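You operate a simulated robot arm through the tools that you are given. There is no shell and no other tool. Be economical: measure what you need, move in short steps, check, and stop when the job is done.

Carry out the task below with a simulated two-armed robot. There is one attempt and no reset: what you move stays moved.

TASK
Put the purple mic channel on air without any feedback.
Fine: before you unmute it: volume knob right down, both speaker switches off, ON AIR sign lit.

Only the result counts: the job must be done as asked and must still hold three seconds after the hand-in. Knocking over, shifting, dropping, spilling or breaking anything else fails it.

THE ROBOT
Two 7-joint arms with fingered hands on one trunk, on a base that drives. Base frame: it is fixed to the floor where the robot stands at the start and does not move with it; the origin is under the middle of the robot, x ahead of it, y to its left, z up. Lengths are in m, angles in degrees, forces in N, time in s.
The left shoulder is at the start at [0.08, 0.241, 1.738], the right one opposite. With the tool pointing down near the work surface each hand reaches from about 0.1 to 0.8 m from the robot's upright axis, wherever it stands, measured 20 degrees to its own side. Places, roughly: amp knob [0.5, -0.4, 0.8]; large red key [0.5, 0.1, 0.8]; left speaker switch [0.6, 0.1, 0.8]; mixer display [0.7, 0.5, 0.8]; orange gain knob [0.7, 0.5, 0.8]; orange mute key [0.6, 0.5, 0.8]; orange pan knob [0.6, 0.5, 0.8]; play key [0.5, -0.2, 0.8]; purple gain knob [0.7, 0.4, 0.8]; purple mute key [0.6, 0.4, 0.8]; purple pan knob [0.6, 0.4, 0.8]; record key [0.5, -0.1, 0.8]; red rocker switch [0.5, -0.4, 0.8]; right speaker switch [0.6, 0, 0.8]; stop key [0.5, -0.2, 0.8]; teal gain knob [0.7, 0.3, 0.8]. Payload 4.9 kg a hand.
The TCP of each hand is the grasp point between the finger pads, 0.032 m short of the fingertips. In the tool frame z runs along the fingers and y along their closing line. Largest opening 0.2 m; the body of the gripper starts 0.089 m behind the TCP. The gripper is a hand of 4 fingers: y runs from the thumb to the fingers, the wrist lies at [0, 0, -0.267] in the tool frame, and closing takes about 1.5 s.
Orientation is that of the tool frame in the base frame, as a unit quaternion [x, y, z, w]. With the fingers straight down and closing along the base's y, the tool's x points along the base's -x, its y along +y and its z along -z.

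THE INTERFACE
- The arms move only by the tool arm_command. It takes "left_rows", "right_rows" or both (then of equal length, played together; a hand with none holds still); each is a list of rows, each an object (a shift or turn left out is 0, a gripper value left out holds the last) with "xyz": the shift along the base's x, y, z in m, a list of three; "rotation": the turn, a rotation vector about the base's x, y, z in rad, a list of three. In form: [{"xyz": [tx, ty, tz], "rotation": [ax, ay, az]}, ...]. A call has 1 to 8 rows; each row is the pose to reach, as a shift and turn from the pose commanded when the call began. "left_fingers" and "right_fingers" are, for a hand that has rows, the closure, from 0 (fully open) to 1 (shut), set as the call begins (left out, the last holds). Each row takes 0.2 s and may step no farther than 0.05 m and 8.6 degrees from the row before; otherwise, or with a gripper value out of range, the whole call is refused. Where a pose cannot be reached the arm comes as near as it can. A force on the tool above 40 N (or 10 N above the force at the start of the call, whichever is more), or a blocked arm, ends the call early, and 0.2 s more pass. Each finger travels about 0.072 m/s and halts on what it meets, pressing with about 31 N; the grip force reading is that of the motor and also rises with nothing between the fingers. The clock runs only during rows and for 0.2 s after the last one: add rows that repeat a pose to give the fingers time. The reply holds the time, the measured pose of the TCP, the force on the tool along the base axes, the opening and the grip force, in the units named above and with some noise, with the torque about the TCP (base axes, N m) and any sound that the robot's microphone picked up.
- Cameras (640 x 400 px; columns grow to the right, rows downward): "scene" is now at [0.0976, -0.0001, 1.8883]; the picture's right is [0.02, -1.00, 0.00], its down [-0.86, -0.02, -0.50] and it looks along [0.50, 0.01, -0.86] (base axes); focal length 262 px, centre (320, 200). "left" rides on the left gripper at [-0.069, -0.069, -0.116] in its tool frame; the picture's right is [0.71, -0.71, 0.00], its down [0.54, 0.54, -0.64] and it looks along [0.45, 0.45, 0.77] (tool axes); focal length 226 px, centre (320, 200). "right" rides on the right gripper at [0.069, -0.069, -0.116] in its tool frame; the picture's right is [0.71, 0.71, 0.00], its down [-0.54, 0.54, -0.64] and it looks along [-0.45, 0.45, 0.77] (tool axes); focal length 226 px, centre (320, 200).
- capture(camera): a new picture of that camera. The clock stands still meanwhile.
- lift_body(by): slides the trunk up (or, below 0, down) by that many m; the arms and the scene camera ride with it, the base frame stays. It gives what a move gives, with no picture.
- steer(legs): drives the robot by 1 to 6 legs, each [ahead, left, turn to the left] in m, m and degrees, along the robot's own axes; the way and the turn of a leg run together, so that a leg with both is an arc; at most 1.5 m and 180 degrees a leg. The arms and the cameras ride along, it lands a little off, and it stops where it bumps. It gives what a move gives.
- finger_targets(finger1, finger2, finger3, thumb_bend, hand): sets how far each is bent, from 0 (flat) to 1 (curled in); at 0.3 the hand is open as for a grip, at 0.7 the pads meet at the TCP. One left out holds its place. A second passes; each finger stops where it meets its share of the squeeze, and holds until it gets a number again. A gripper value or a shape takes the hand back. It gives what a move gives, with no picture; readings hold the bend of each and the force on the fingers (four entries, about 0 where the hand has none), thumb and palm.
- grasp_type(shape, hand): the hand has 4 fingers and takes this shape, open, in about a second: jaw (thumb against the fingers, like two jaws); tri (thumb and two fingers); tip (a fingertip pinch); poke (one finger out to press); point (the index stretched); flat (the hand flat); cup (the hand cupped); fist (a fist). The gripper value then closes the fingers along that shape, each until it touches; the sizes above hold for jaw. It gives what a move gives, with no picture.
- aim_head(pan, tilt): turns the head with the scene camera to pan (to the left, within 86 degrees either way) and tilt (down, from -29 to 69), counted from straight ahead of the robot. It gives what a move gives.
- measure_at(camera, pixels): for up to 12 pixels [column, row] of the newest picture of that camera ("zoom" is the newest enlarged one), the place [x, y, z] in the base frame of the surface seen there, good to about 0.002 m, but the place of the scene camera against the robot may be out by one fixed shift of up to 0.012 m in any direction. The clock stands still meanwhile.
- close_up(camera, box): a new picture of the part [left, top, right, bottom] of that camera's present view, enlarged. The clock stands still meanwhile.
- job_done(): hands the job in; it is judged then, once.

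Go step by step. Measure first, check grasps and placings, and put right what went wrong. The budget is 80 turns and 70 pictures, counting those below and the enlarged ones. Unless the task says otherwise, let go and move clear before handing in, and close with one line.

The tools are called after "Request:" as a command line: name --argument value ..., lists and objects as JSON in quotes. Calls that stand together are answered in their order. arm_command: Moves the arms, as the interface text tells. Its arguments: {"type":"object","properties":{"left_rows":{"type":"array"},"left_fingers":{"type":"number"},"right_rows":{"type":"array"},"right_fingers":{"type":"number"}},"required":[]} The other tools are called the same way: lift_body (by) slides the trunk up or down; grasp_type (shape, hand) gives the hand a shape; finger_targets (finger1, finger2, finger3, thumb_bend, hand) moves the fingers one by one; steer (legs) drives the base; aim_head (pan, tilt) turns the head that bears the scene camera; capture (camera) takes a picture; measure_at (camera, pixels) gives the place of the surface under pixels of a picture; close_up (camera, box) takes an enlarged picture of a part of a camera's view; job_done () hands the job in.

At the start:

```text
time_s: 0.0
left_tool_pos: [0.6044, 0.3776, 1.0713]
left_ee_rot: [0.0, 1.0, 0.001, 0.0]
left_force: [-0.3, 0.5, 0.3]
left_torque: [-0.01, 0.04, -0.01]
left_width: 0.2
left_gripper_force: 0.0
left_shape: jaw
left_bend: [0.3, 0.3, 0.3, 0.3]
left_finger forces: [0.0, 0.0, 0.0, 0.0, 0.0, 0.0]
right_tool_pos: [0.5689, -0.1395, 1.0462]
right_ee_rot: [0.0, 1.0, -0.001, 0.0]
right_force: [-0.2, -0.5, 0.0]
right_torque: [-0.03, -0.03, 0.0]
right_width: 0.2
right_gripper_force: 0.1
right_shape: jaw
right_bend: [0.3, 0.3, 0.3, 0.3]
right_finger forces: [0.0, 0.0, 0.0, 0.1, 0.0, 0.0]
trunk travel left (down, up): [-0.646, 0.194]
robot x, y, heading: [-0.0002, -0.0014, 0.2]
head pan, tilt: [1.3, 59.8]
```

scene: 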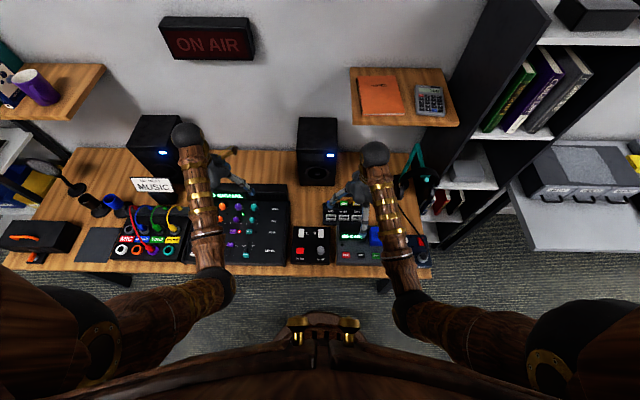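
right: 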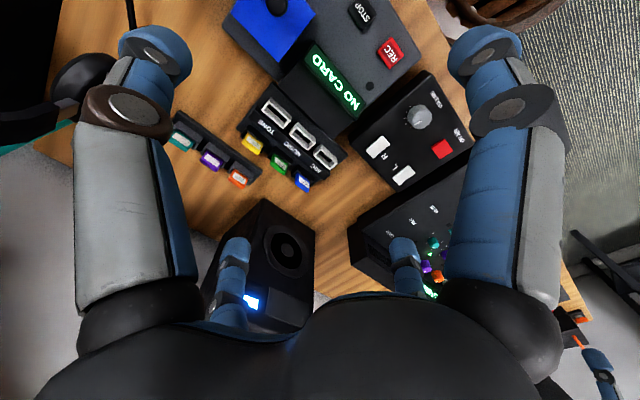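
left: 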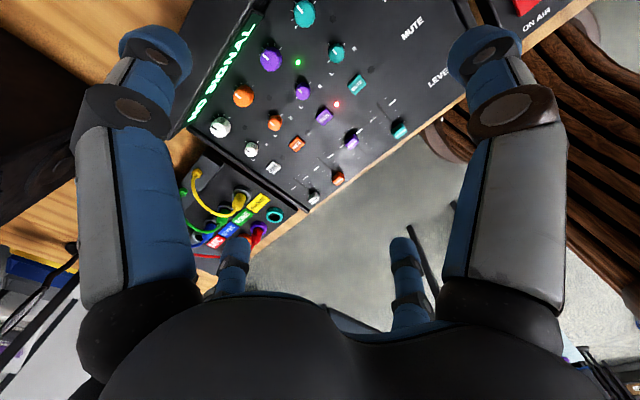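

The scene picture shows the mixer around (250,225) and the monitor box with grey knob, L/R switches and red key around (312,245). I'll take close-ups for detail.

Request:
close_up --camera "scene" --box '[220, 180, 400, 290]'

Request:
close_up --camera "right" --box '[320, 50, 480, 250]'

Request:
close_up --camera "left" --box '[180, 0, 480, 260]'

```text
3.56 times, centred on (310, 235) of scene
```

zoom: 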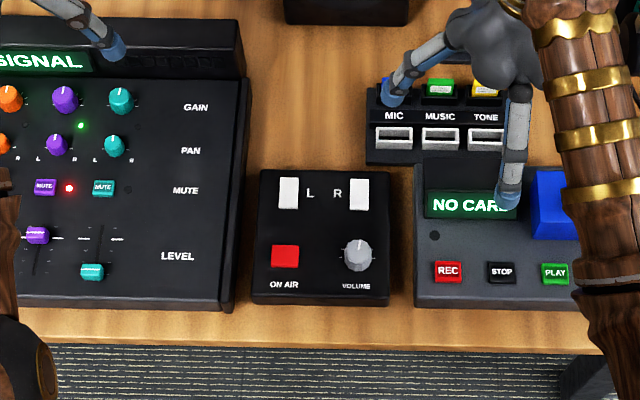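

```text
2.00 times, centred on (400, 150) of right
```

zoom: 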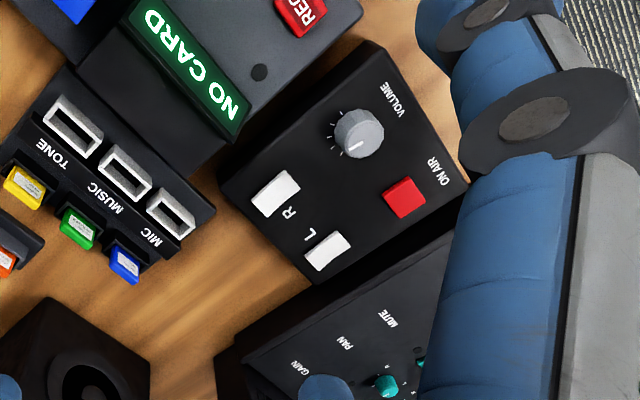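

```text
1.54 times, centred on (330, 130) of left
```

zoom: 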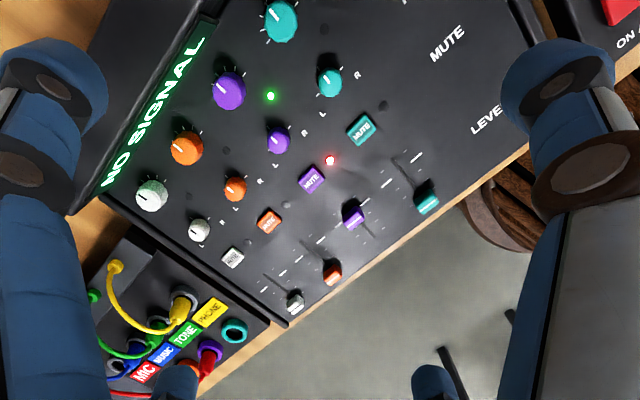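

The right view shows volume knob (420,116), red key (441,148), R switch (377,146), L switch (403,175); the left view shows purple mute with its red LED lit (324,117). Measuring them with hand cameras and the scene camera to find the scene offset.

Request:
measure_at --camera "right" --pixels '[[420, 112], [418, 126], [441, 148], [377, 146], [372, 152], [383, 141], [403, 175], [398, 179], [409, 170], [395, 125], [405, 152]]'

Request:
measure_at --camera "left" --pixels '[[324, 117], [336, 104], [297, 144], [358, 84], [302, 92], [351, 141], [310, 130]]'

Request:
measure_at --camera "scene" --pixels '[[321, 250], [300, 251], [301, 233], [321, 233], [233, 232], [323, 156]]'

```text
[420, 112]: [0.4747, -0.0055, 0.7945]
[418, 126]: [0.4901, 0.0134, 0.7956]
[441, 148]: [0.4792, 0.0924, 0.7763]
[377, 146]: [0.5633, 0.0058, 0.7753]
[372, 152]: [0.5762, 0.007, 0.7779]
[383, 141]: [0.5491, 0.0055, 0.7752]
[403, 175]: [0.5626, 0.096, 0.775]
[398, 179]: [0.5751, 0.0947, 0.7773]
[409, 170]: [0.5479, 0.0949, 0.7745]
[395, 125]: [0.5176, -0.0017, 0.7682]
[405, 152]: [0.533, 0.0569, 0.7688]
```

```text
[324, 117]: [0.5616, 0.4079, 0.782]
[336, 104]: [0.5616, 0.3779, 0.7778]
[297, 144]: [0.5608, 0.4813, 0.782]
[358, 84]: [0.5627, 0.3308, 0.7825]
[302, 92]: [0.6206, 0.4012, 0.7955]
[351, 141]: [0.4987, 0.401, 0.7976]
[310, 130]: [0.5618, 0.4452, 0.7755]
```

```text
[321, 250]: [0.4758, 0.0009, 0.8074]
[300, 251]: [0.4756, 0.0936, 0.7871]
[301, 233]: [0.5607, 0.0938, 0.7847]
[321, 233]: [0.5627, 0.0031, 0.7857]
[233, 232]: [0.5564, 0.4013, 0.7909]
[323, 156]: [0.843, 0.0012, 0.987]
```

Hand-camera positions: knob ≈ (0.478, 0.003), top 0.795; switches at x≈0.563 with the far end raised; key (0.479, 0.092); mute (0.5616, 0.408). Next I'll try the fingertip pinch shape and look at the knob more closely.

Request:
grasp_type --hand "right" --shape "tip"

Request:
grasp_type --hand "left" --shape "poke"

Request:
capture --camera "right"

Request:
capture --camera "left"

Request:
close_up --camera "scene" --box '[285, 220, 340, 270]'

```text
time_s: 0.9
left_tool_pos: [0.6044, 0.378, 1.0721]
left_ee_rot: [0.001, 1.0, 0.0, 0.001]
left_force: [0.1, -0.1, 0.4]
left_torque: [0.05, 0.04, 0.01]
left_width: 0.1999
left_gripper_force: 0.2
left_shape: jaw
left_bend: [0.3, 0.3, 0.3, 0.3]
left_finger forces: [0.0, 0.1, 0.0, 0.0, 0.0, 0.0]
right_tool_pos: [0.5699, -0.1391, 1.0466]
right_ee_rot: [0.0, 1.0, 0.0, 0.0]
right_force: [-0.1, 1.2, 0.2]
right_torque: [0.03, 0.01, 0.01]
right_width: 0.2001
right_gripper_force: 0.1
right_shape: tip
right_bend: [0.16, 0.3, 0.16, 0.3]
right_finger forces: [0.1, 0.1, 0.1, 0.0, 0.0, 0.1]
trunk travel left (down, up): [-0.646, 0.194]
robot x, y, heading: [-0.0039, -0.001, 0.1]
head pan, tilt: [1.3, 59.8]
```

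```text
time_s: 1.8
left_tool_pos: [0.6039, 0.3778, 1.0713]
left_ee_rot: [0.0, 1.0, 0.0, 0.0]
left_force: [0.0, -0.7, -0.1]
left_torque: [0.02, 0.0, -0.01]
left_width: 0.0002
left_gripper_force: 0.0
left_shape: poke
left_bend: [1.0, 1.0, 1.0, 0.81]
left_finger forces: [0.1, 0.0, 0.0, 0.1, 0.0, 0.0]
right_tool_pos: [0.5692, -0.1385, 1.0463]
right_ee_rot: [-0.001, 1.0, 0.0, 0.0]
right_force: [-0.7, -0.8, 0.0]
right_torque: [-0.03, 0.03, 0.0]
right_width: 0.2001
right_gripper_force: 0.0
right_shape: tip
right_bend: [0.16, 0.3, 0.16, 0.3]
right_finger forces: [0.0, 0.0, 0.0, 0.0, 0.1, 0.1]
trunk travel left (down, up): [-0.646, 0.194]
robot x, y, heading: [-0.0012, -0.0027, -0.1]
head pan, tilt: [1.3, 59.8]
```

```text
63 pictures are left
```

right: 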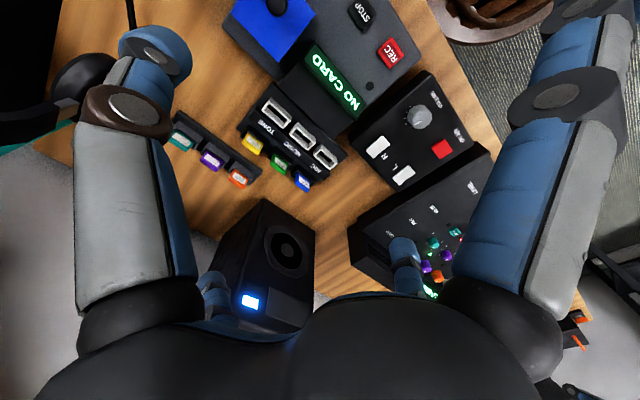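

```text
62 pictures are left
```

left: 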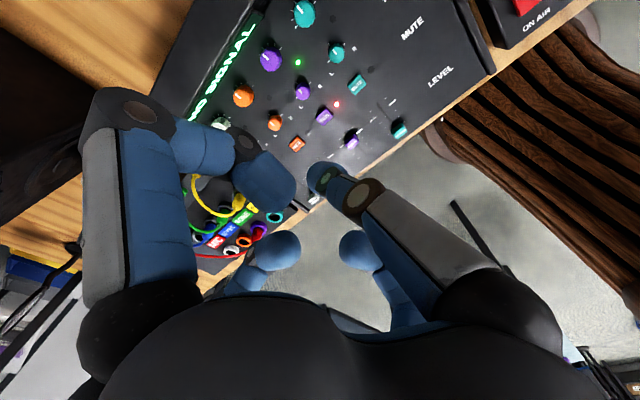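

```text
8.00 times, centred on (312, 245) of scene
```

zoom: 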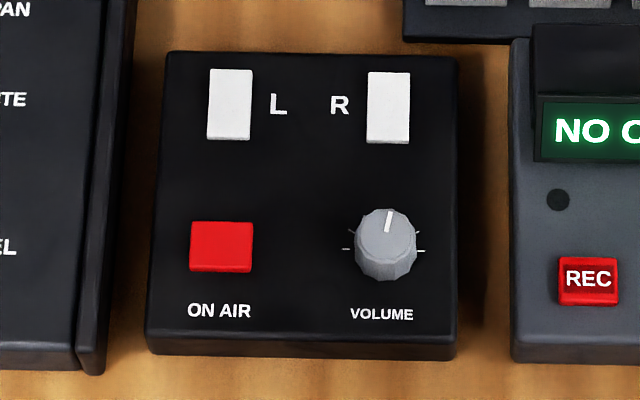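

Knob pointer is near 12 o'clock. In the left view one finger's tip shows at about (320,178); I'll measure that tip and the other fingertips to learn the poke shape geometry.

Request:
measure_at --camera "left" --pixels '[[320, 172], [328, 182], [350, 195], [275, 190], [280, 248], [355, 248], [372, 285], [235, 280]]'

Request:
measure_at --camera "right" --pixels '[[155, 50], [565, 10], [400, 250], [210, 285], [575, 95], [135, 110]]'

```text
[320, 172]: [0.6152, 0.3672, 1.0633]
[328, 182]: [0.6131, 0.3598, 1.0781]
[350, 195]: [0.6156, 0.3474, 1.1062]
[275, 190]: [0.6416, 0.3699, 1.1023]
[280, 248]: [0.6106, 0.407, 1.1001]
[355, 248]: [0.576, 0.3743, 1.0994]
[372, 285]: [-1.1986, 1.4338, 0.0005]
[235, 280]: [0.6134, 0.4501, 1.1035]
```

```text
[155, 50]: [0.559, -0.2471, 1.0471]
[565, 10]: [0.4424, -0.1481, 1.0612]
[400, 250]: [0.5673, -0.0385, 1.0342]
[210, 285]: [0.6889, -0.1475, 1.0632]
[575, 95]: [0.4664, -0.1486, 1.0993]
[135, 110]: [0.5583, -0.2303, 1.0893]
```

The hand has four fingers in a cross (thumb −y, finger2 +y, fingers 1/3 on ±x). I'll curl 1/3 away and pinch with thumb and finger2; first check the heights of neighbours.

Request:
measure_at --camera "scene" --pixels '[[377, 236], [352, 236], [344, 212], [332, 206], [345, 254], [290, 220], [284, 250], [320, 175]]'

Request:
finger_targets --hand "right" --finger1 1 --finger3 1 --finger2 0.5 --thumb_bend 0.5

Request:
capture --camera "right"

```text
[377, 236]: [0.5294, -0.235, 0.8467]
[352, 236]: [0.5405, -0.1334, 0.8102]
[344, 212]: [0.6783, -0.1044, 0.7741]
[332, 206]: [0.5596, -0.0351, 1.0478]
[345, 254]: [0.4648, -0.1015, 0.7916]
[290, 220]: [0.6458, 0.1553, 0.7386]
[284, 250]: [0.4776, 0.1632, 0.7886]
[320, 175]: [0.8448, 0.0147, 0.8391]
```

```text
time_s: 2.8
left_tool_pos: [0.6042, 0.3796, 1.0708]
left_ee_rot: [0.0, 1.0, 0.0, 0.0]
left_force: [-0.1, 0.4, -0.5]
left_torque: [0.0, 0.01, 0.0]
left_width: 0.0003
left_gripper_force: 0.1
left_shape: poke
left_bend: [1.0, 1.0, 1.0, 0.81]
left_finger forces: [0.0, 0.0, 0.0, 0.0, 0.0, 0.1]
right_tool_pos: [0.5694, -0.1387, 1.047]
right_ee_rot: [0.0, 1.0, 0.0, 0.0]
right_force: [0.0, 0.6, -0.1]
right_torque: [0.04, 0.0, 0.0]
right_width: 0.0467
right_gripper_force: 0.3
right_shape: fingers
right_bend: [0.74, 0.5, 0.74, 0.5]
right_finger forces: [0.1, 0.1, 0.0, 0.0, 0.0, 0.0]
trunk travel left (down, up): [-0.646, 0.194]
robot x, y, heading: [0.0005, -0.0021, -0.3]
head pan, tilt: [1.3, 59.8]
```

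```text
60 pictures are left
```

right: 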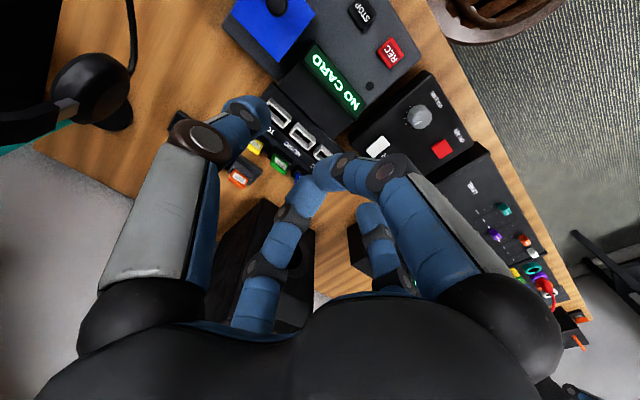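

Fingers 1/3 only got to 0.74 in the second; repeat the command so they continue curling.

Request:
finger_targets --hand "right" --finger1 1 --finger3 1 --finger2 0.5 --thumb_bend 0.5

Request:
capture --camera "right"

```text
time_s: 3.8
left_tool_pos: [0.6029, 0.3783, 1.0712]
left_ee_rot: [0.0, 1.0, 0.0, 0.001]
left_force: [0.7, 0.3, 0.5]
left_torque: [-0.03, 0.0, 0.0]
left_width: 0.0
left_gripper_force: 0.0
left_shape: poke
left_bend: [1.0, 1.0, 1.0, 0.81]
left_finger forces: [0.1, 0.0, 0.0, 0.1, 0.1, 0.0]
right_tool_pos: [0.5704, -0.1391, 1.0452]
right_ee_rot: [0.0, 1.0, 0.0, 0.0]
right_force: [-0.2, -0.2, 0.1]
right_torque: [-0.02, 0.01, -0.02]
right_width: 0.0469
right_gripper_force: 0.0
right_shape: fingers
right_bend: [0.74, 0.5, 0.74, 0.5]
right_finger forces: [0.0, 0.0, 0.1, 0.0, 0.0, 0.0]
trunk travel left (down, up): [-0.646, 0.194]
robot x, y, heading: [0.0013, -0.0, -0.0]
head pan, tilt: [1.3, 59.8]
```

```text
59 pictures are left
```

right: 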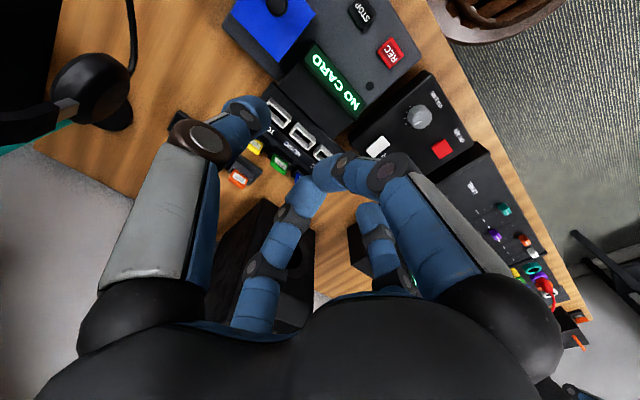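

They cap at 0.74 against each other, so I'll instead use all four fingers as a chuck at 0.45 and move above the knob while pre-turning −1.2 rad.

Request:
finger_targets --hand "right" --finger1 0.45 --finger3 0.45 --finger2 0.45 --thumb_bend 0.45

Request:
arm_command --right_rows '[{"xyz": [-0.012, 0.018, -0.012], "rotation": [0, 0, -0.145]}, {"xyz": [-0.023, 0.036, -0.024], "rotation": [0, 0, -0.29]}, {"xyz": [-0.035, 0.053, -0.036], "rotation": [0, 0, -0.435]}, {"xyz": [-0.046, 0.071, -0.048], "rotation": [0, 0, -0.58]}, {"xyz": [-0.058, 0.089, -0.06], "rotation": [0, 0, -0.725]}, {"xyz": [-0.069, 0.107, -0.072], "rotation": [0, 0, -0.87]}, {"xyz": [-0.081, 0.124, -0.084], "rotation": [0, 0, -1.015]}, {"xyz": [-0.092, 0.142, -0.096], "rotation": [0, 0, -1.16]}]'

Request:
capture --camera "right"

```text
time_s: 4.8
left_tool_pos: [0.6045, 0.3792, 1.0704]
left_ee_rot: [0.0, 1.0, 0.0, 0.0]
left_force: [-0.4, -0.2, -0.5]
left_torque: [0.0, 0.02, -0.02]
left_width: 0.0
left_gripper_force: 0.0
left_shape: poke
left_bend: [1.0, 1.0, 1.0, 0.81]
left_finger forces: [0.0, 0.0, 0.0, 0.1, 0.0, 0.0]
right_tool_pos: [0.5705, -0.1391, 1.0461]
right_ee_rot: [0.0, 1.0, -0.001, 0.0]
right_force: [-0.4, -0.1, 0.0]
right_torque: [0.0, -0.01, 0.01]
right_width: 0.0868
right_gripper_force: 0.1
right_shape: fingers
right_bend: [0.45, 0.45, 0.45, 0.45]
right_finger forces: [0.0, 0.0, 0.0, 0.0, 0.1, 0.1]
trunk travel left (down, up): [-0.646, 0.194]
robot x, y, heading: [0.001, -0.0003, 0.0]
head pan, tilt: [1.3, 59.8]
```

```text
time_s: 6.6
left_tool_pos: [0.6033, 0.3793, 1.0711]
left_ee_rot: [0.0, 1.0, 0.001, 0.0]
left_force: [0.2, -0.1, 0.6]
left_torque: [0.01, 0.0, -0.04]
left_width: 0.0
left_gripper_force: 0.0
left_shape: poke
left_bend: [1.0, 1.0, 1.0, 0.81]
left_finger forces: [0.1, 0.0, 0.0, 0.0, 0.0, 0.0]
right_tool_pos: [0.4777, 0.0043, 0.9498]
right_ee_rot: [0.549, 0.836, 0.0, -0.001]
right_force: [-0.3, 0.4, -0.1]
right_torque: [0.03, 0.03, 0.0]
right_width: 0.0871
right_gripper_force: 0.0
right_shape: fingers
right_bend: [0.45, 0.45, 0.45, 0.45]
right_finger forces: [0.0, 0.1, 0.0, 0.0, 0.0, 0.0]
trunk travel left (down, up): [-0.646, 0.194]
robot x, y, heading: [-0.0048, -0.0014, 0.1]
head pan, tilt: [1.3, 59.8]
```

```text
58 pictures are left
```

right: 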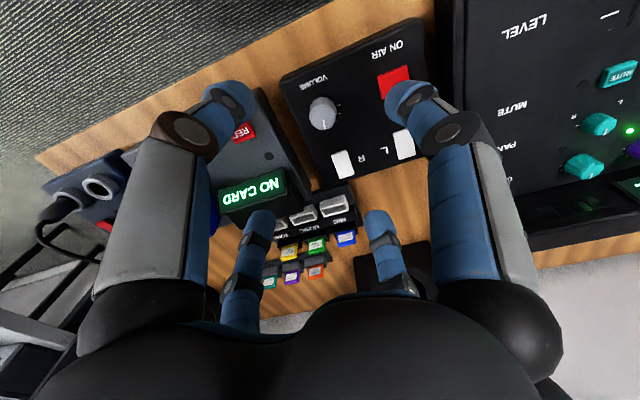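

Knob is at (322,113), nicely under the chuck. Measuring its edges for the exact centre.

Request:
close_up --camera "right" --box '[270, 70, 400, 151]'

Request:
measure_at --camera "right" --pixels '[[323, 107], [313, 107], [333, 107], [323, 99], [323, 116], [323, 125]]'

```text
4.92 times, centred on (335, 110) of right
```

zoom: 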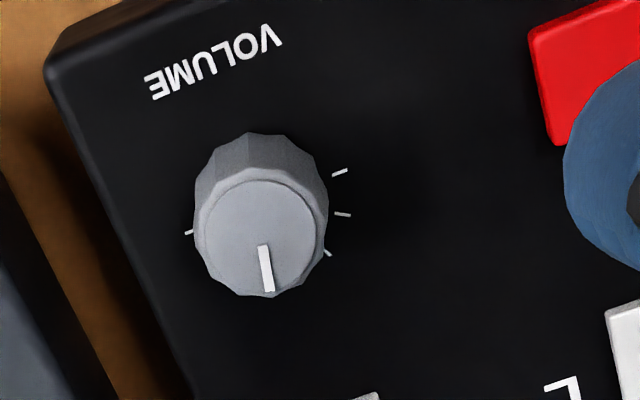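

```text
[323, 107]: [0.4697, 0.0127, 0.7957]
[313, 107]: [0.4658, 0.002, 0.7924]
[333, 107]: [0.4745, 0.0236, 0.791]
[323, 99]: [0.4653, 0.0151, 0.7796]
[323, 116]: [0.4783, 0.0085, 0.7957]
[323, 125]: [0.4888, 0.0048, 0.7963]
```

Knob centre ≈ (0.481, 0.009), radius ~0.015–0.017, pointer toward +x. Descending over it to z≈0.835 with a bit more pre-turn.

Request:
arm_command --right_rows '[{"xyz": [0.003, 0.0045, -0.03], "rotation": [0, 0, -0.1]}, {"xyz": [0.003, 0.0045, -0.06], "rotation": [0, 0, -0.2]}, {"xyz": [0.003, 0.0045, -0.09], "rotation": [0, 0, -0.3]}, {"xyz": [0.003, 0.0045, -0.115], "rotation": [0, 0, -0.3]}]'

Request:
capture --camera "right"

Request:
close_up --camera "scene" --box '[260, 190, 380, 270]'

```text
time_s: 7.6
left_tool_pos: [0.605, 0.378, 1.071]
left_ee_rot: [-0.001, 1.0, -0.001, 0.0]
left_force: [0.7, 0.1, 0.6]
left_torque: [-0.01, 0.04, 0.04]
left_width: 0.0
left_gripper_force: 0.0
left_shape: poke
left_bend: [1.0, 1.0, 1.0, 0.81]
left_finger forces: [0.0, 0.0, 0.0, 0.0, 0.0, 0.1]
right_tool_pos: [0.48, 0.0071, 0.833]
right_ee_rot: [0.667, 0.745, 0.0, 0.0]
right_force: [0.0, 0.2, -0.4]
right_torque: [0.01, 0.03, 0.0]
right_width: 0.0869
right_gripper_force: 0.0
right_shape: fingers
right_bend: [0.45, 0.45, 0.45, 0.45]
right_finger forces: [0.0, 0.1, 0.0, 0.0, 0.1, 0.0]
trunk travel left (down, up): [-0.646, 0.194]
robot x, y, heading: [0.0014, 0.0005, -0.1]
head pan, tilt: [1.3, 59.8]
```

```text
56 pictures are left
```

right: 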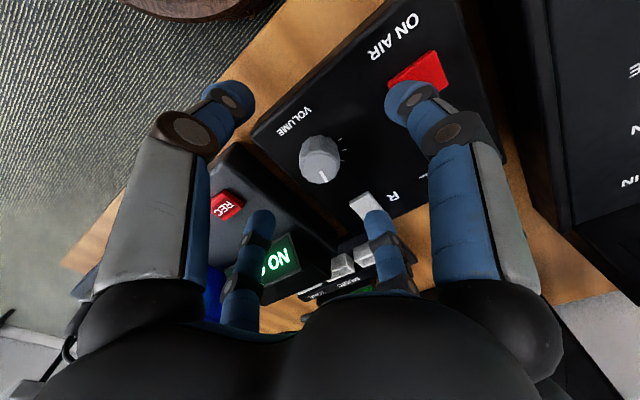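

```text
5.00 times, centred on (320, 230) of scene
```

zoom: 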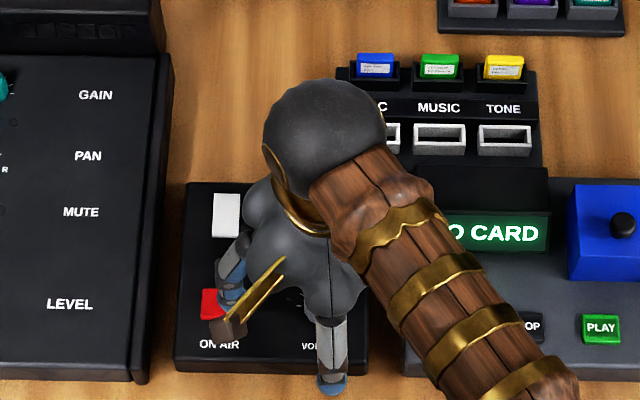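

The chuck is over the knob (320,160). Re-measuring the knob's top and tightening the fingers to 0.48 before the last descent.

Request:
measure_at --camera "right" --pixels '[[320, 165], [310, 165], [331, 165], [320, 156], [320, 174], [320, 179], [400, 85], [232, 90]]'

Request:
finger_targets --hand "right" --finger1 0.48 --finger3 0.48 --finger2 0.48 --thumb_bend 0.48

Request:
close_up --camera "right" --box '[220, 70, 440, 208]'

```text
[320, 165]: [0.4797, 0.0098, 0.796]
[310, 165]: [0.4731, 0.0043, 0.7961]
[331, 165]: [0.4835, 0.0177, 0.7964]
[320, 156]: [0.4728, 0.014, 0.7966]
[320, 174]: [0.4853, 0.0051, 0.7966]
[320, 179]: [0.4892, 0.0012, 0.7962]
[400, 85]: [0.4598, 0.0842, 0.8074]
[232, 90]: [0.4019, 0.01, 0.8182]
```

```text
time_s: 8.6
left_tool_pos: [0.6038, 0.3785, 1.0711]
left_ee_rot: [0.0, 1.0, 0.0, -0.001]
left_force: [1.5, 0.0, -0.4]
left_torque: [0.01, -0.01, -0.06]
left_width: 0.0
left_gripper_force: 0.0
left_shape: poke
left_bend: [1.0, 1.0, 1.0, 0.81]
left_finger forces: [0.1, 0.1, 0.0, 0.0, 0.0, 0.0]
right_tool_pos: [0.4806, 0.0068, 0.8352]
right_ee_rot: [0.666, 0.746, 0.0, 0.001]
right_force: [0.1, -0.4, 1.1]
right_torque: [-0.03, -0.03, 0.03]
right_width: 0.077
right_gripper_force: 0.1
right_shape: fingers
right_bend: [0.48, 0.48, 0.48, 0.48]
right_finger forces: [0.1, 0.0, 0.0, 0.0, 0.1, 0.0]
trunk travel left (down, up): [-0.646, 0.194]
robot x, y, heading: [-0.0033, -0.0027, -0.0]
head pan, tilt: [1.3, 59.8]
```

```text
2.90 times, centred on (330, 139) of right
```

zoom: 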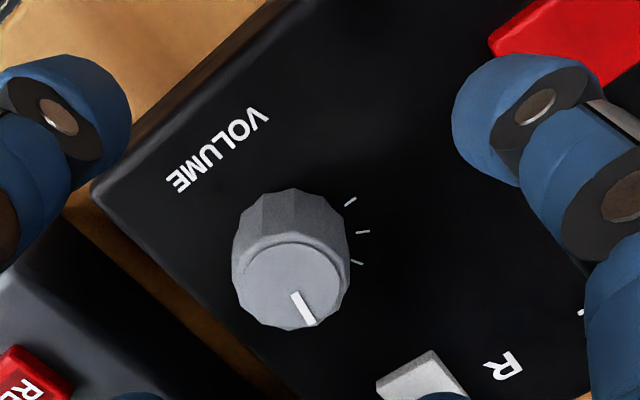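

Knob top centre ≈ (0.4815, 0.008), TCP within 1–2 mm. Descend to z≈0.811, then close all four fingers.

Request:
arm_command --right_rows '[{"xyz": [0.001, 0.001, -0.012]}, {"xyz": [0.001, 0.001, -0.023]}]'

Request:
finger_targets --hand "right" --finger1 0.62 --finger3 0.62 --finger2 0.62 --thumb_bend 0.62

Request:
close_up --camera "right" --box '[220, 100, 440, 238]'

```text
time_s: 9.3
left_tool_pos: [0.6022, 0.3778, 1.0724]
left_ee_rot: [0.001, 1.0, 0.0, 0.002]
left_force: [-0.2, 0.1, 0.5]
left_torque: [-0.03, 0.0, 0.01]
left_width: 0.0
left_gripper_force: 0.1
left_shape: poke
left_bend: [1.0, 1.0, 1.0, 0.81]
left_finger forces: [0.0, 0.0, 0.1, 0.0, 0.1, 0.1]
right_tool_pos: [0.4871, 0.0118, 0.8179]
right_ee_rot: [0.666, 0.746, 0.008, 0.004]
right_force: [-2.4, -1.3, 24.4]
right_torque: [0.01, -1.49, -0.03]
right_width: 0.0758
right_gripper_force: 12.9
right_shape: fingers
right_bend: [0.48, 0.49, 0.48, 0.48]
right_finger forces: [0.7, 25.0, 0.0, 0.0, 0.1, 0.1]
trunk travel left (down, up): [-0.646, 0.194]
robot x, y, heading: [0.0005, 0.0016, -0.1]
head pan, tilt: [1.3, 59.8]
stopped in row 2 (right hand): the force on the tool passed its limit at 41 N (the readings are from after the stop); the commanded pose is now the measured one
```

```text
time_s: 10.3
left_tool_pos: [0.6045, 0.378, 1.0711]
left_ee_rot: [0.0, 1.0, 0.0, 0.0]
left_force: [0.0, 0.2, 0.7]
left_torque: [-0.03, -0.01, 0.0]
left_width: 0.0
left_gripper_force: 0.0
left_shape: poke
left_bend: [1.0, 1.0, 1.0, 0.81]
left_finger forces: [0.1, 0.0, 0.0, 0.0, 0.0, 0.0]
right_tool_pos: [0.4867, 0.0102, 0.815]
right_ee_rot: [0.667, 0.745, 0.003, 0.003]
right_force: [-1.9, 0.2, -0.7]
right_torque: [-0.03, 0.05, 0.01]
right_width: 0.0282
right_gripper_force: 1.1
right_shape: fingers
right_bend: [0.62, 0.62, 0.62, 0.61]
right_finger forces: [0.0, 0.0, 0.1, 0.0, 1.9, 0.1]
trunk travel left (down, up): [-0.646, 0.194]
robot x, y, heading: [0.0005, 0.0009, -0.1]
head pan, tilt: [1.3, 59.8]
```

```text
2.90 times, centred on (330, 169) of right
```

zoom: 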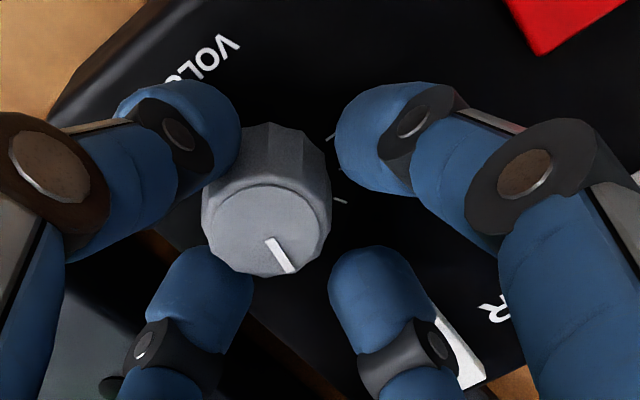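

Finger2 briefly pressed something (probably the already-down near end of the R rocker) and the hand shifted by 5 mm; fingers are now around the knob loosely. Recentre and squeeze.

Request:
arm_command --right_rows '[{"xyz": [-0.005, -0.002, 0]}, {"xyz": [-0.005, -0.002, -0.004]}]'

Request:
finger_targets --hand "right" --finger1 0.75 --finger3 0.75 --finger2 0.75 --thumb_bend 0.75

Request:
close_up --camera "right" --box '[220, 100, 440, 238]'

Request:
capture --camera "scene"

```text
time_s: 10.9
left_tool_pos: [0.6042, 0.3771, 1.0714]
left_ee_rot: [0.0, 1.0, 0.0, -0.001]
left_force: [-0.2, -0.1, -0.5]
left_torque: [0.01, 0.0, 0.02]
left_width: 0.0
left_gripper_force: 0.1
left_shape: poke
left_bend: [1.0, 1.0, 1.0, 0.81]
left_finger forces: [0.0, 0.1, 0.0, 0.0, 0.0, 0.0]
right_tool_pos: [0.4813, 0.0072, 0.8122]
right_ee_rot: [0.667, 0.745, 0.005, 0.003]
right_force: [0.1, 0.9, 0.0]
right_torque: [-0.03, -0.02, -0.02]
right_width: 0.0266
right_gripper_force: 0.1
right_shape: fingers
right_bend: [0.62, 0.62, 0.62, 0.62]
right_finger forces: [0.0, 0.0, 0.0, 0.1, 0.1, 0.0]
trunk travel left (down, up): [-0.646, 0.194]
robot x, y, heading: [0.0014, 0.0004, -0.1]
head pan, tilt: [1.3, 59.8]
```

```text
time_s: 11.9
left_tool_pos: [0.6046, 0.3779, 1.0721]
left_ee_rot: [0.0, 1.0, 0.001, -0.001]
left_force: [0.5, -0.2, -0.5]
left_torque: [0.03, 0.03, -0.02]
left_width: 0.0
left_gripper_force: 0.0
left_shape: poke
left_bend: [1.0, 1.0, 1.0, 0.81]
left_finger forces: [0.0, 0.0, 0.0, 0.0, 0.0, 0.0]
right_tool_pos: [0.481, 0.0077, 0.8118]
right_ee_rot: [0.667, 0.745, 0.004, 0.002]
right_force: [-9.3, -1.8, -1.8]
right_torque: [-0.04, 0.21, -0.03]
right_width: 0.0183
right_gripper_force: 24.5
right_shape: fingers
right_bend: [0.65, 0.65, 0.65, 0.65]
right_finger forces: [9.4, 9.8, 9.6, 0.0, 19.5, 0.1]
trunk travel left (down, up): [-0.646, 0.194]
robot x, y, heading: [-0.0016, -0.0001, 0.3]
head pan, tilt: [1.3, 59.8]
```

```text
2.90 times, centred on (330, 169) of right
```

zoom: 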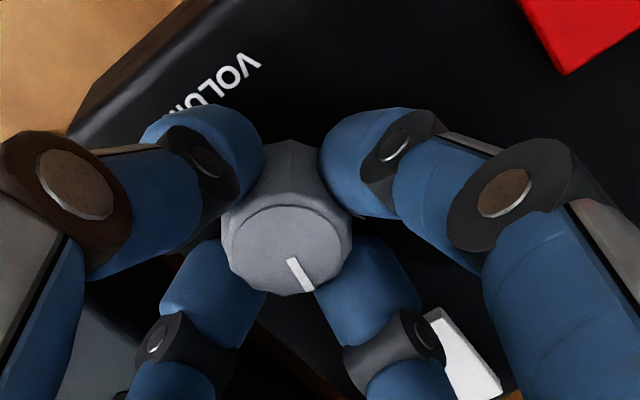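

```text
51 pictures are left
```

scene: 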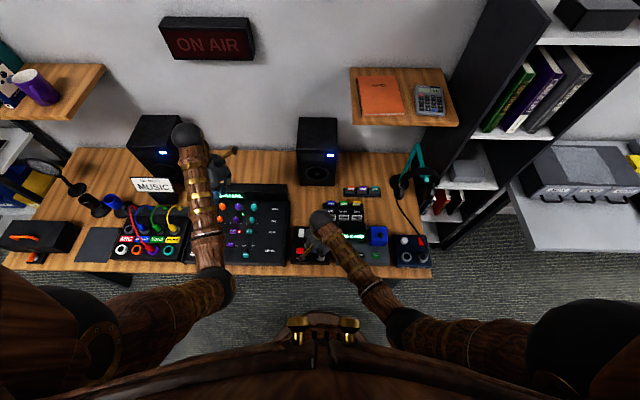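

All four fingers grip the knob (~9.5 N each, 19.5 N thumb). Turning counter-clockwise 1.12 rad.

Request:
arm_command --right_rows '[{"rotation": [0, 0, 0.14]}, {"rotation": [0, 0, 0.28]}, {"rotation": [0, 0, 0.42]}, {"rotation": [0, 0, 0.56]}, {"rotation": [0, 0, 0.7]}, {"rotation": [0, 0, 0.84]}, {"rotation": [0, 0, 0.98]}, {"rotation": [0, 0, 1.12]}]'

Request:
close_up --camera "right" --box '[220, 100, 440, 238]'

```text
time_s: 13.7
left_tool_pos: [0.6038, 0.3772, 1.0716]
left_ee_rot: [0.0, 1.0, 0.0, 0.0]
left_force: [0.5, 0.5, -0.9]
left_torque: [0.02, 0.03, -0.01]
left_width: 0.0001
left_gripper_force: 0.2
left_shape: poke
left_bend: [1.0, 1.0, 1.0, 0.81]
left_finger forces: [0.1, 0.0, 0.0, 0.0, 0.2, 0.0]
right_tool_pos: [0.4811, 0.0064, 0.8119]
right_ee_rot: [0.168, 0.986, 0.004, -0.001]
right_force: [-11.2, -3.2, -3.8]
right_torque: [-0.03, 0.33, -0.01]
right_width: 0.019
right_gripper_force: 23.7
right_shape: fingers
right_bend: [0.65, 0.65, 0.65, 0.65]
right_finger forces: [11.5, 10.3, 7.4, 0.0, 17.9, 0.1]
trunk travel left (down, up): [-0.646, 0.194]
robot x, y, heading: [-0.0013, -0.001, 0.1]
head pan, tilt: [1.3, 59.8]
```

```text
2.90 times, centred on (330, 169) of right
```

zoom: 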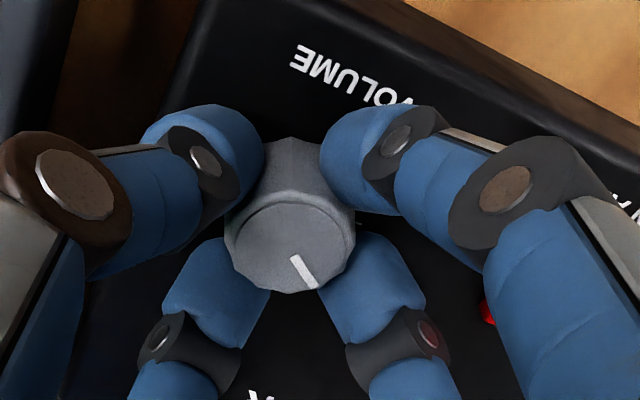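

The pointer stays put relative to the fingers, so the knob turns with the hand. Continue another 1.12 rad.

Request:
arm_command --right_rows '[{"rotation": [0, 0, 0.14]}, {"rotation": [0, 0, 0.28]}, {"rotation": [0, 0, 0.42]}, {"rotation": [0, 0, 0.56]}, {"rotation": [0, 0, 0.7]}, {"rotation": [0, 0, 0.84]}, {"rotation": [0, 0, 0.98]}, {"rotation": [0, 0, 1.12]}]'

Request:
close_up --camera "right" --box '[220, 100, 440, 238]'

```text
time_s: 15.5
left_tool_pos: [0.6053, 0.3783, 1.0709]
left_ee_rot: [0.0, 1.0, 0.001, 0.0]
left_force: [0.5, -0.3, 0.6]
left_torque: [0.01, 0.03, 0.0]
left_width: 0.0003
left_gripper_force: 0.1
left_shape: poke
left_bend: [1.0, 1.0, 1.0, 0.81]
left_finger forces: [0.1, 0.0, 0.0, 0.0, 0.0, 0.0]
right_tool_pos: [0.4828, 0.0068, 0.8105]
right_ee_rot: [-0.38, 0.925, 0.003, -0.002]
right_force: [-4.4, -7.5, -6.4]
right_torque: [-0.23, 0.12, -0.27]
right_width: 0.0241
right_gripper_force: 22.7
right_shape: fingers
right_bend: [0.65, 0.65, 0.66, 0.66]
right_finger forces: [12.0, 11.1, 6.2, 0.0, 16.7, 0.1]
trunk travel left (down, up): [-0.646, 0.194]
robot x, y, heading: [-0.0008, 0.0042, -0.1]
head pan, tilt: [1.3, 59.8]
```

```text
2.90 times, centred on (330, 169) of right
```

zoom: 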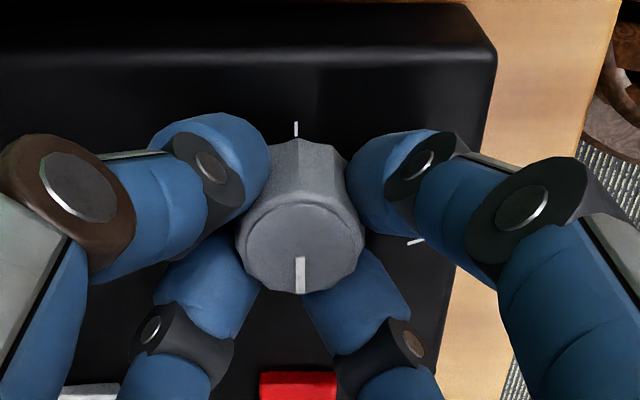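

Torque rose to −0.27 and the pointer slipped about 25° within the fingers, so it may have hit the stop. I'll open slightly and look at the pointer against the ticks.

Request:
finger_targets --hand "right" --finger1 0.58 --finger3 0.58 --finger2 0.58 --thumb_bend 0.58

Request:
arm_command --right_rows '[{"xyz": [0, 0, 0.03]}, {"xyz": [0, 0, 0.06]}, {"xyz": [0, 0, 0.09]}]'

Request:
close_up --camera "right" --box '[240, 80, 400, 180]'

```text
time_s: 16.5
left_tool_pos: [0.6039, 0.378, 1.0714]
left_ee_rot: [0.0, 1.0, 0.0, -0.001]
left_force: [0.3, -0.4, 0.3]
left_torque: [-0.01, 0.0, -0.02]
left_width: 0.0
left_gripper_force: 0.2
left_shape: poke
left_bend: [1.0, 1.0, 1.0, 0.81]
left_finger forces: [0.1, 0.0, 0.0, 0.0, 0.0, 0.0]
right_tool_pos: [0.4825, 0.0084, 0.8119]
right_ee_rot: [-0.381, 0.925, 0.004, -0.002]
right_force: [2.9, 1.3, 9.3]
right_torque: [0.0, -0.41, 0.13]
right_width: 0.0433
right_gripper_force: 4.6
right_shape: fingers
right_bend: [0.57, 0.57, 0.57, 0.57]
right_finger forces: [0.3, 0.0, 4.0, 0.1, 5.9, 0.0]
trunk travel left (down, up): [-0.646, 0.194]
robot x, y, heading: [-0.0008, -0.0011, -0.1]
head pan, tilt: [1.3, 59.8]
```

```text
time_s: 17.3
left_tool_pos: [0.603, 0.3777, 1.071]
left_ee_rot: [0.0, 1.0, 0.0, -0.001]
left_force: [0.8, -0.2, -0.4]
left_torque: [-0.01, -0.01, -0.02]
left_width: 0.0
left_gripper_force: 0.0
left_shape: poke
left_bend: [1.0, 1.0, 1.0, 0.81]
left_finger forces: [0.0, 0.0, 0.1, 0.0, 0.0, 0.1]
right_tool_pos: [0.4814, 0.0066, 0.9019]
right_ee_rot: [-0.381, 0.925, 0.005, -0.004]
right_force: [0.2, -0.5, -0.2]
right_torque: [-0.01, -0.02, 0.04]
right_width: 0.0439
right_gripper_force: 0.1
right_shape: fingers
right_bend: [0.57, 0.57, 0.57, 0.57]
right_finger forces: [0.0, 0.0, 0.0, 0.0, 0.0, 0.1]
trunk travel left (down, up): [-0.646, 0.194]
robot x, y, heading: [-0.002, -0.0021, -0.3]
head pan, tilt: [1.3, 59.8]
```

```text
4.00 times, centred on (320, 130) of right
```

zoom: 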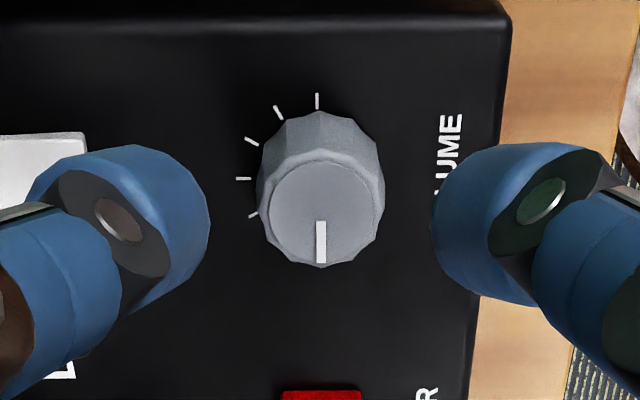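

Ticks run from 3 o'clock to 9 o'clock and the pointer (320,243) is exactly at 9 o'clock, i.e. full minimum at the stop. Now raise, turn back, and go to the poke shape for the switches.

Request:
arm_command --right_rows '[{"xyz": [0.02, 0.0, 0.03], "rotation": [0, 0, -0.13]}, {"xyz": [0.04, 0.0, 0.06], "rotation": [0, 0, -0.26]}, {"xyz": [0.06, 0.0, 0.06], "rotation": [0, 0, -0.39]}, {"xyz": [0.08, 0.0, 0.06], "rotation": [0, 0, -0.52]}, {"xyz": [0.095, 0.0, 0.06], "rotation": [0, 0, -0.65]}, {"xyz": [0.095, 0.0, 0.06], "rotation": [0, 0, -0.785]}]'

Request:
grasp_type --hand "right" --shape "poke"

Request:
capture --camera "right"

```text
time_s: 18.7
left_tool_pos: [0.6039, 0.3792, 1.072]
left_ee_rot: [0.0, 1.0, 0.0, -0.001]
left_force: [0.6, 0.6, 0.6]
left_torque: [-0.03, -0.03, 0.02]
left_width: 0.0001
left_gripper_force: 0.1
left_shape: poke
left_bend: [1.0, 1.0, 1.0, 0.81]
left_finger forces: [0.0, 0.1, 0.0, 0.0, 0.1, 0.1]
right_tool_pos: [0.5764, 0.0083, 0.9612]
right_ee_rot: [0.004, 1.0, 0.004, -0.002]
right_force: [0.2, 0.3, 0.9]
right_torque: [0.01, -0.02, 0.01]
right_width: 0.0436
right_gripper_force: 0.0
right_shape: fingers
right_bend: [0.57, 0.57, 0.57, 0.57]
right_finger forces: [0.1, 0.0, 0.0, 0.1, 0.0, 0.0]
trunk travel left (down, up): [-0.646, 0.194]
robot x, y, heading: [0.0036, 0.0001, 0.1]
head pan, tilt: [1.3, 59.8]
```

```text
time_s: 19.6
left_tool_pos: [0.6044, 0.3794, 1.0703]
left_ee_rot: [0.0, 1.0, 0.0, 0.0]
left_force: [0.0, 1.1, 0.4]
left_torque: [-0.03, 0.03, -0.02]
left_width: 0.0
left_gripper_force: 0.0
left_shape: poke
left_bend: [1.0, 1.0, 1.0, 0.81]
left_finger forces: [0.1, 0.1, 0.0, 0.0, 0.0, 0.0]
right_tool_pos: [0.5782, 0.0079, 0.9626]
right_ee_rot: [0.002, 1.0, 0.004, -0.002]
right_force: [0.1, -0.4, 0.0]
right_torque: [-0.02, -0.01, -0.01]
right_width: 0.0
right_gripper_force: 0.0
right_shape: poke
right_bend: [1.0, 1.0, 1.0, 0.81]
right_finger forces: [0.1, 0.0, 0.0, 0.1, 0.1, 0.1]
trunk travel left (down, up): [-0.646, 0.194]
robot x, y, heading: [0.0003, -0.0002, 0.0]
head pan, tilt: [1.3, 59.8]
```

```text
47 pictures are left
```

right: 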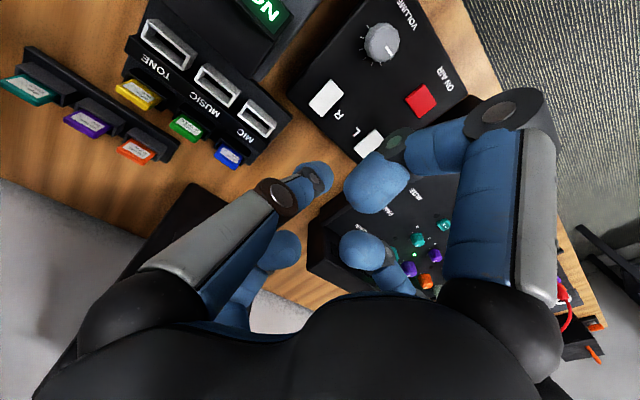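

The thumb tip is at (322,175). Measure its tip and the switch ends visible at (325,97) and (368,143).

Request:
measure_at --camera "right" --pixels '[[325, 165], [330, 172], [326, 183], [312, 175], [318, 104], [325, 97], [333, 87], [362, 148], [369, 142], [376, 135], [380, 190], [362, 250]]'

Request:
close_up --camera "right" --box '[260, 70, 420, 210]'

```text
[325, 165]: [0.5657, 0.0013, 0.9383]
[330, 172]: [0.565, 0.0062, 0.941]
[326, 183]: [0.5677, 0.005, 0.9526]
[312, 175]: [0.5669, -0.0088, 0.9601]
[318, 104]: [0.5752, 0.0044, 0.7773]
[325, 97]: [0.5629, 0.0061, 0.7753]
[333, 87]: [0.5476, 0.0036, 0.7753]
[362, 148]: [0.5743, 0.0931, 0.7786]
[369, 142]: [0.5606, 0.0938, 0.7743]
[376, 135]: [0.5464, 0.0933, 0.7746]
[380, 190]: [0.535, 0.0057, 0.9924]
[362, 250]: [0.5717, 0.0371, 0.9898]
```

```text
2.86 times, centred on (340, 140) of right
```

zoom: 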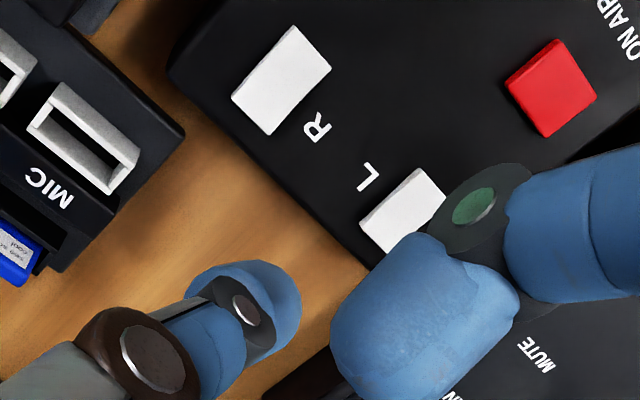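

Thumb tip is ~0.03 below the TCP at about TCP x,y; R rocker's raised end is at (0.575, 0.005, 0.777). Descend to just above it.

Request:
arm_command --right_rows '[{"xyz": [-0.003, 0, -0.05]}, {"xyz": [-0.003, 0, -0.1]}, {"xyz": [-0.003, 0, -0.135]}, {"xyz": [-0.003, 0, -0.145]}]'

Request:
close_up --camera "right" --box '[240, 90, 400, 210]'

```text
time_s: 20.6
left_tool_pos: [0.604, 0.3789, 1.07]
left_ee_rot: [0.0, 1.0, -0.001, 0.0]
left_force: [-0.2, 0.5, -0.1]
left_torque: [-0.03, 0.04, -0.02]
left_width: 0.0
left_gripper_force: 0.0
left_shape: poke
left_bend: [1.0, 1.0, 1.0, 0.81]
left_finger forces: [0.0, 0.0, 0.0, 0.1, 0.1, 0.1]
right_tool_pos: [0.5738, 0.0082, 0.8164]
right_ee_rot: [0.003, 1.0, 0.005, -0.001]
right_force: [0.1, 0.2, 0.3]
right_torque: [-0.01, -0.03, 0.02]
right_width: 0.0001
right_gripper_force: 0.1
right_shape: poke
right_bend: [1.0, 1.0, 1.0, 0.81]
right_finger forces: [0.0, 0.1, 0.1, 0.0, 0.0, 0.1]
trunk travel left (down, up): [-0.646, 0.194]
robot x, y, heading: [0.0014, 0.0047, -0.1]
head pan, tilt: [1.3, 59.8]
```

```text
3.33 times, centred on (320, 150) of right
```

zoom: 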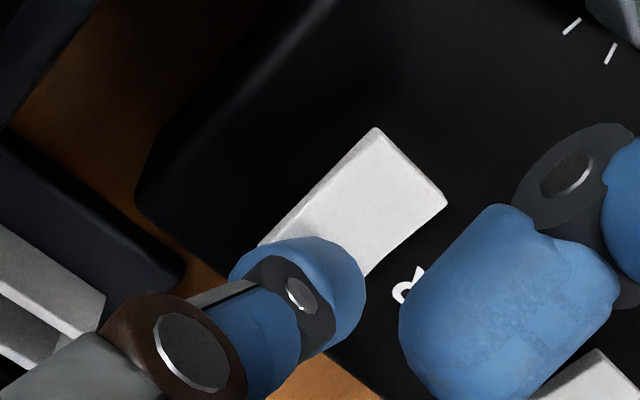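

The thumb tip is above the far end of the R rocker. Pressing down a further 15 mm in small steps and coming back up.

Request:
arm_command --right_rows '[{"xyz": [0, 0, -0.005]}, {"xyz": [0, 0, -0.009]}, {"xyz": [0, 0, -0.012]}, {"xyz": [0, 0, -0.015]}]'

Request:
arm_command --right_rows '[{"xyz": [0, 0, 0.04]}, {"xyz": [0, 0, 0.08]}]'

Request:
capture --camera "scene"

Request:
close_up --camera "right" --box '[240, 70, 440, 195]'

```text
time_s: 21.5
left_tool_pos: [0.6038, 0.3768, 1.0722]
left_ee_rot: [0.0, 1.0, 0.0, 0.0]
left_force: [-0.3, 0.7, 0.4]
left_torque: [0.02, 0.01, 0.0]
left_width: 0.0001
left_gripper_force: 0.0
left_shape: poke
left_bend: [1.0, 1.0, 1.0, 0.81]
left_finger forces: [0.0, 0.0, 0.0, 0.0, 0.0, 0.0]
right_tool_pos: [0.5781, 0.0075, 0.8102]
right_ee_rot: [0.004, 1.0, 0.006, 0.003]
right_force: [-5.3, -3.5, 28.5]
right_torque: [-0.04, 0.35, 0.02]
right_width: 0.0001
right_gripper_force: 0.1
right_shape: poke
right_bend: [1.0, 1.0, 1.0, 0.81]
right_finger forces: [0.0, 0.1, 0.1, 0.0, 27.6, 0.1]
trunk travel left (down, up): [-0.646, 0.194]
robot x, y, heading: [-0.0, -0.0022, 0.0]
head pan, tilt: [1.3, 59.8]
stopped in row 4 (right hand): the force on the tool passed its limit at 46 N (the readings are from after the stop); the commanded pose is now the measured one
```

```text
time_s: 22.1
left_tool_pos: [0.6029, 0.3773, 1.0717]
left_ee_rot: [0.0, 1.0, 0.0, 0.001]
left_force: [-0.4, 0.2, 0.4]
left_torque: [0.03, -0.07, -0.01]
left_width: 0.0001
left_gripper_force: 0.0
left_shape: poke
left_bend: [1.0, 1.0, 1.0, 0.81]
left_finger forces: [0.0, 0.0, 0.0, 0.0, 0.0, 0.1]
right_tool_pos: [0.5757, 0.0066, 0.8874]
right_ee_rot: [0.003, 1.0, 0.004, 0.001]
right_force: [-0.3, 0.3, 0.3]
right_torque: [-0.01, -0.03, 0.0]
right_width: 0.0001
right_gripper_force: 0.1
right_shape: poke
right_bend: [1.0, 1.0, 1.0, 0.81]
right_finger forces: [0.0, 0.1, 0.0, 0.0, 0.1, 0.0]
trunk travel left (down, up): [-0.646, 0.194]
robot x, y, heading: [0.0011, -0.0012, -0.1]
head pan, tilt: [1.3, 59.8]
```

```text
44 pictures are left
```

scene: 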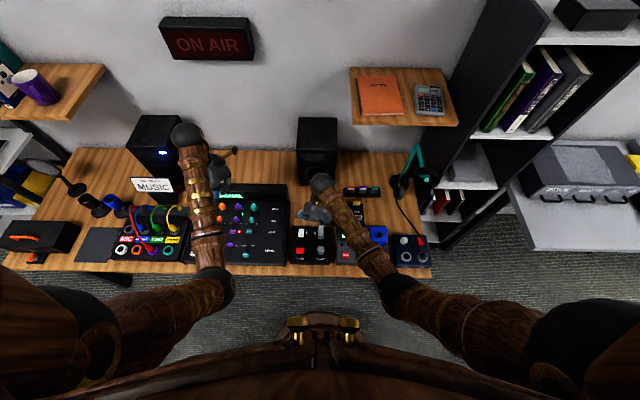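

```text
3.20 times, centred on (340, 132) of right
```

zoom: 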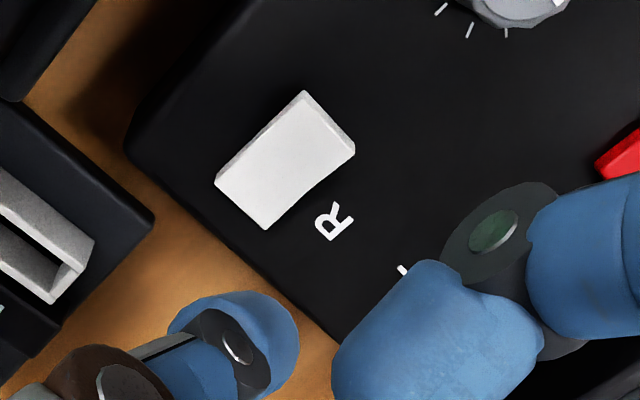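

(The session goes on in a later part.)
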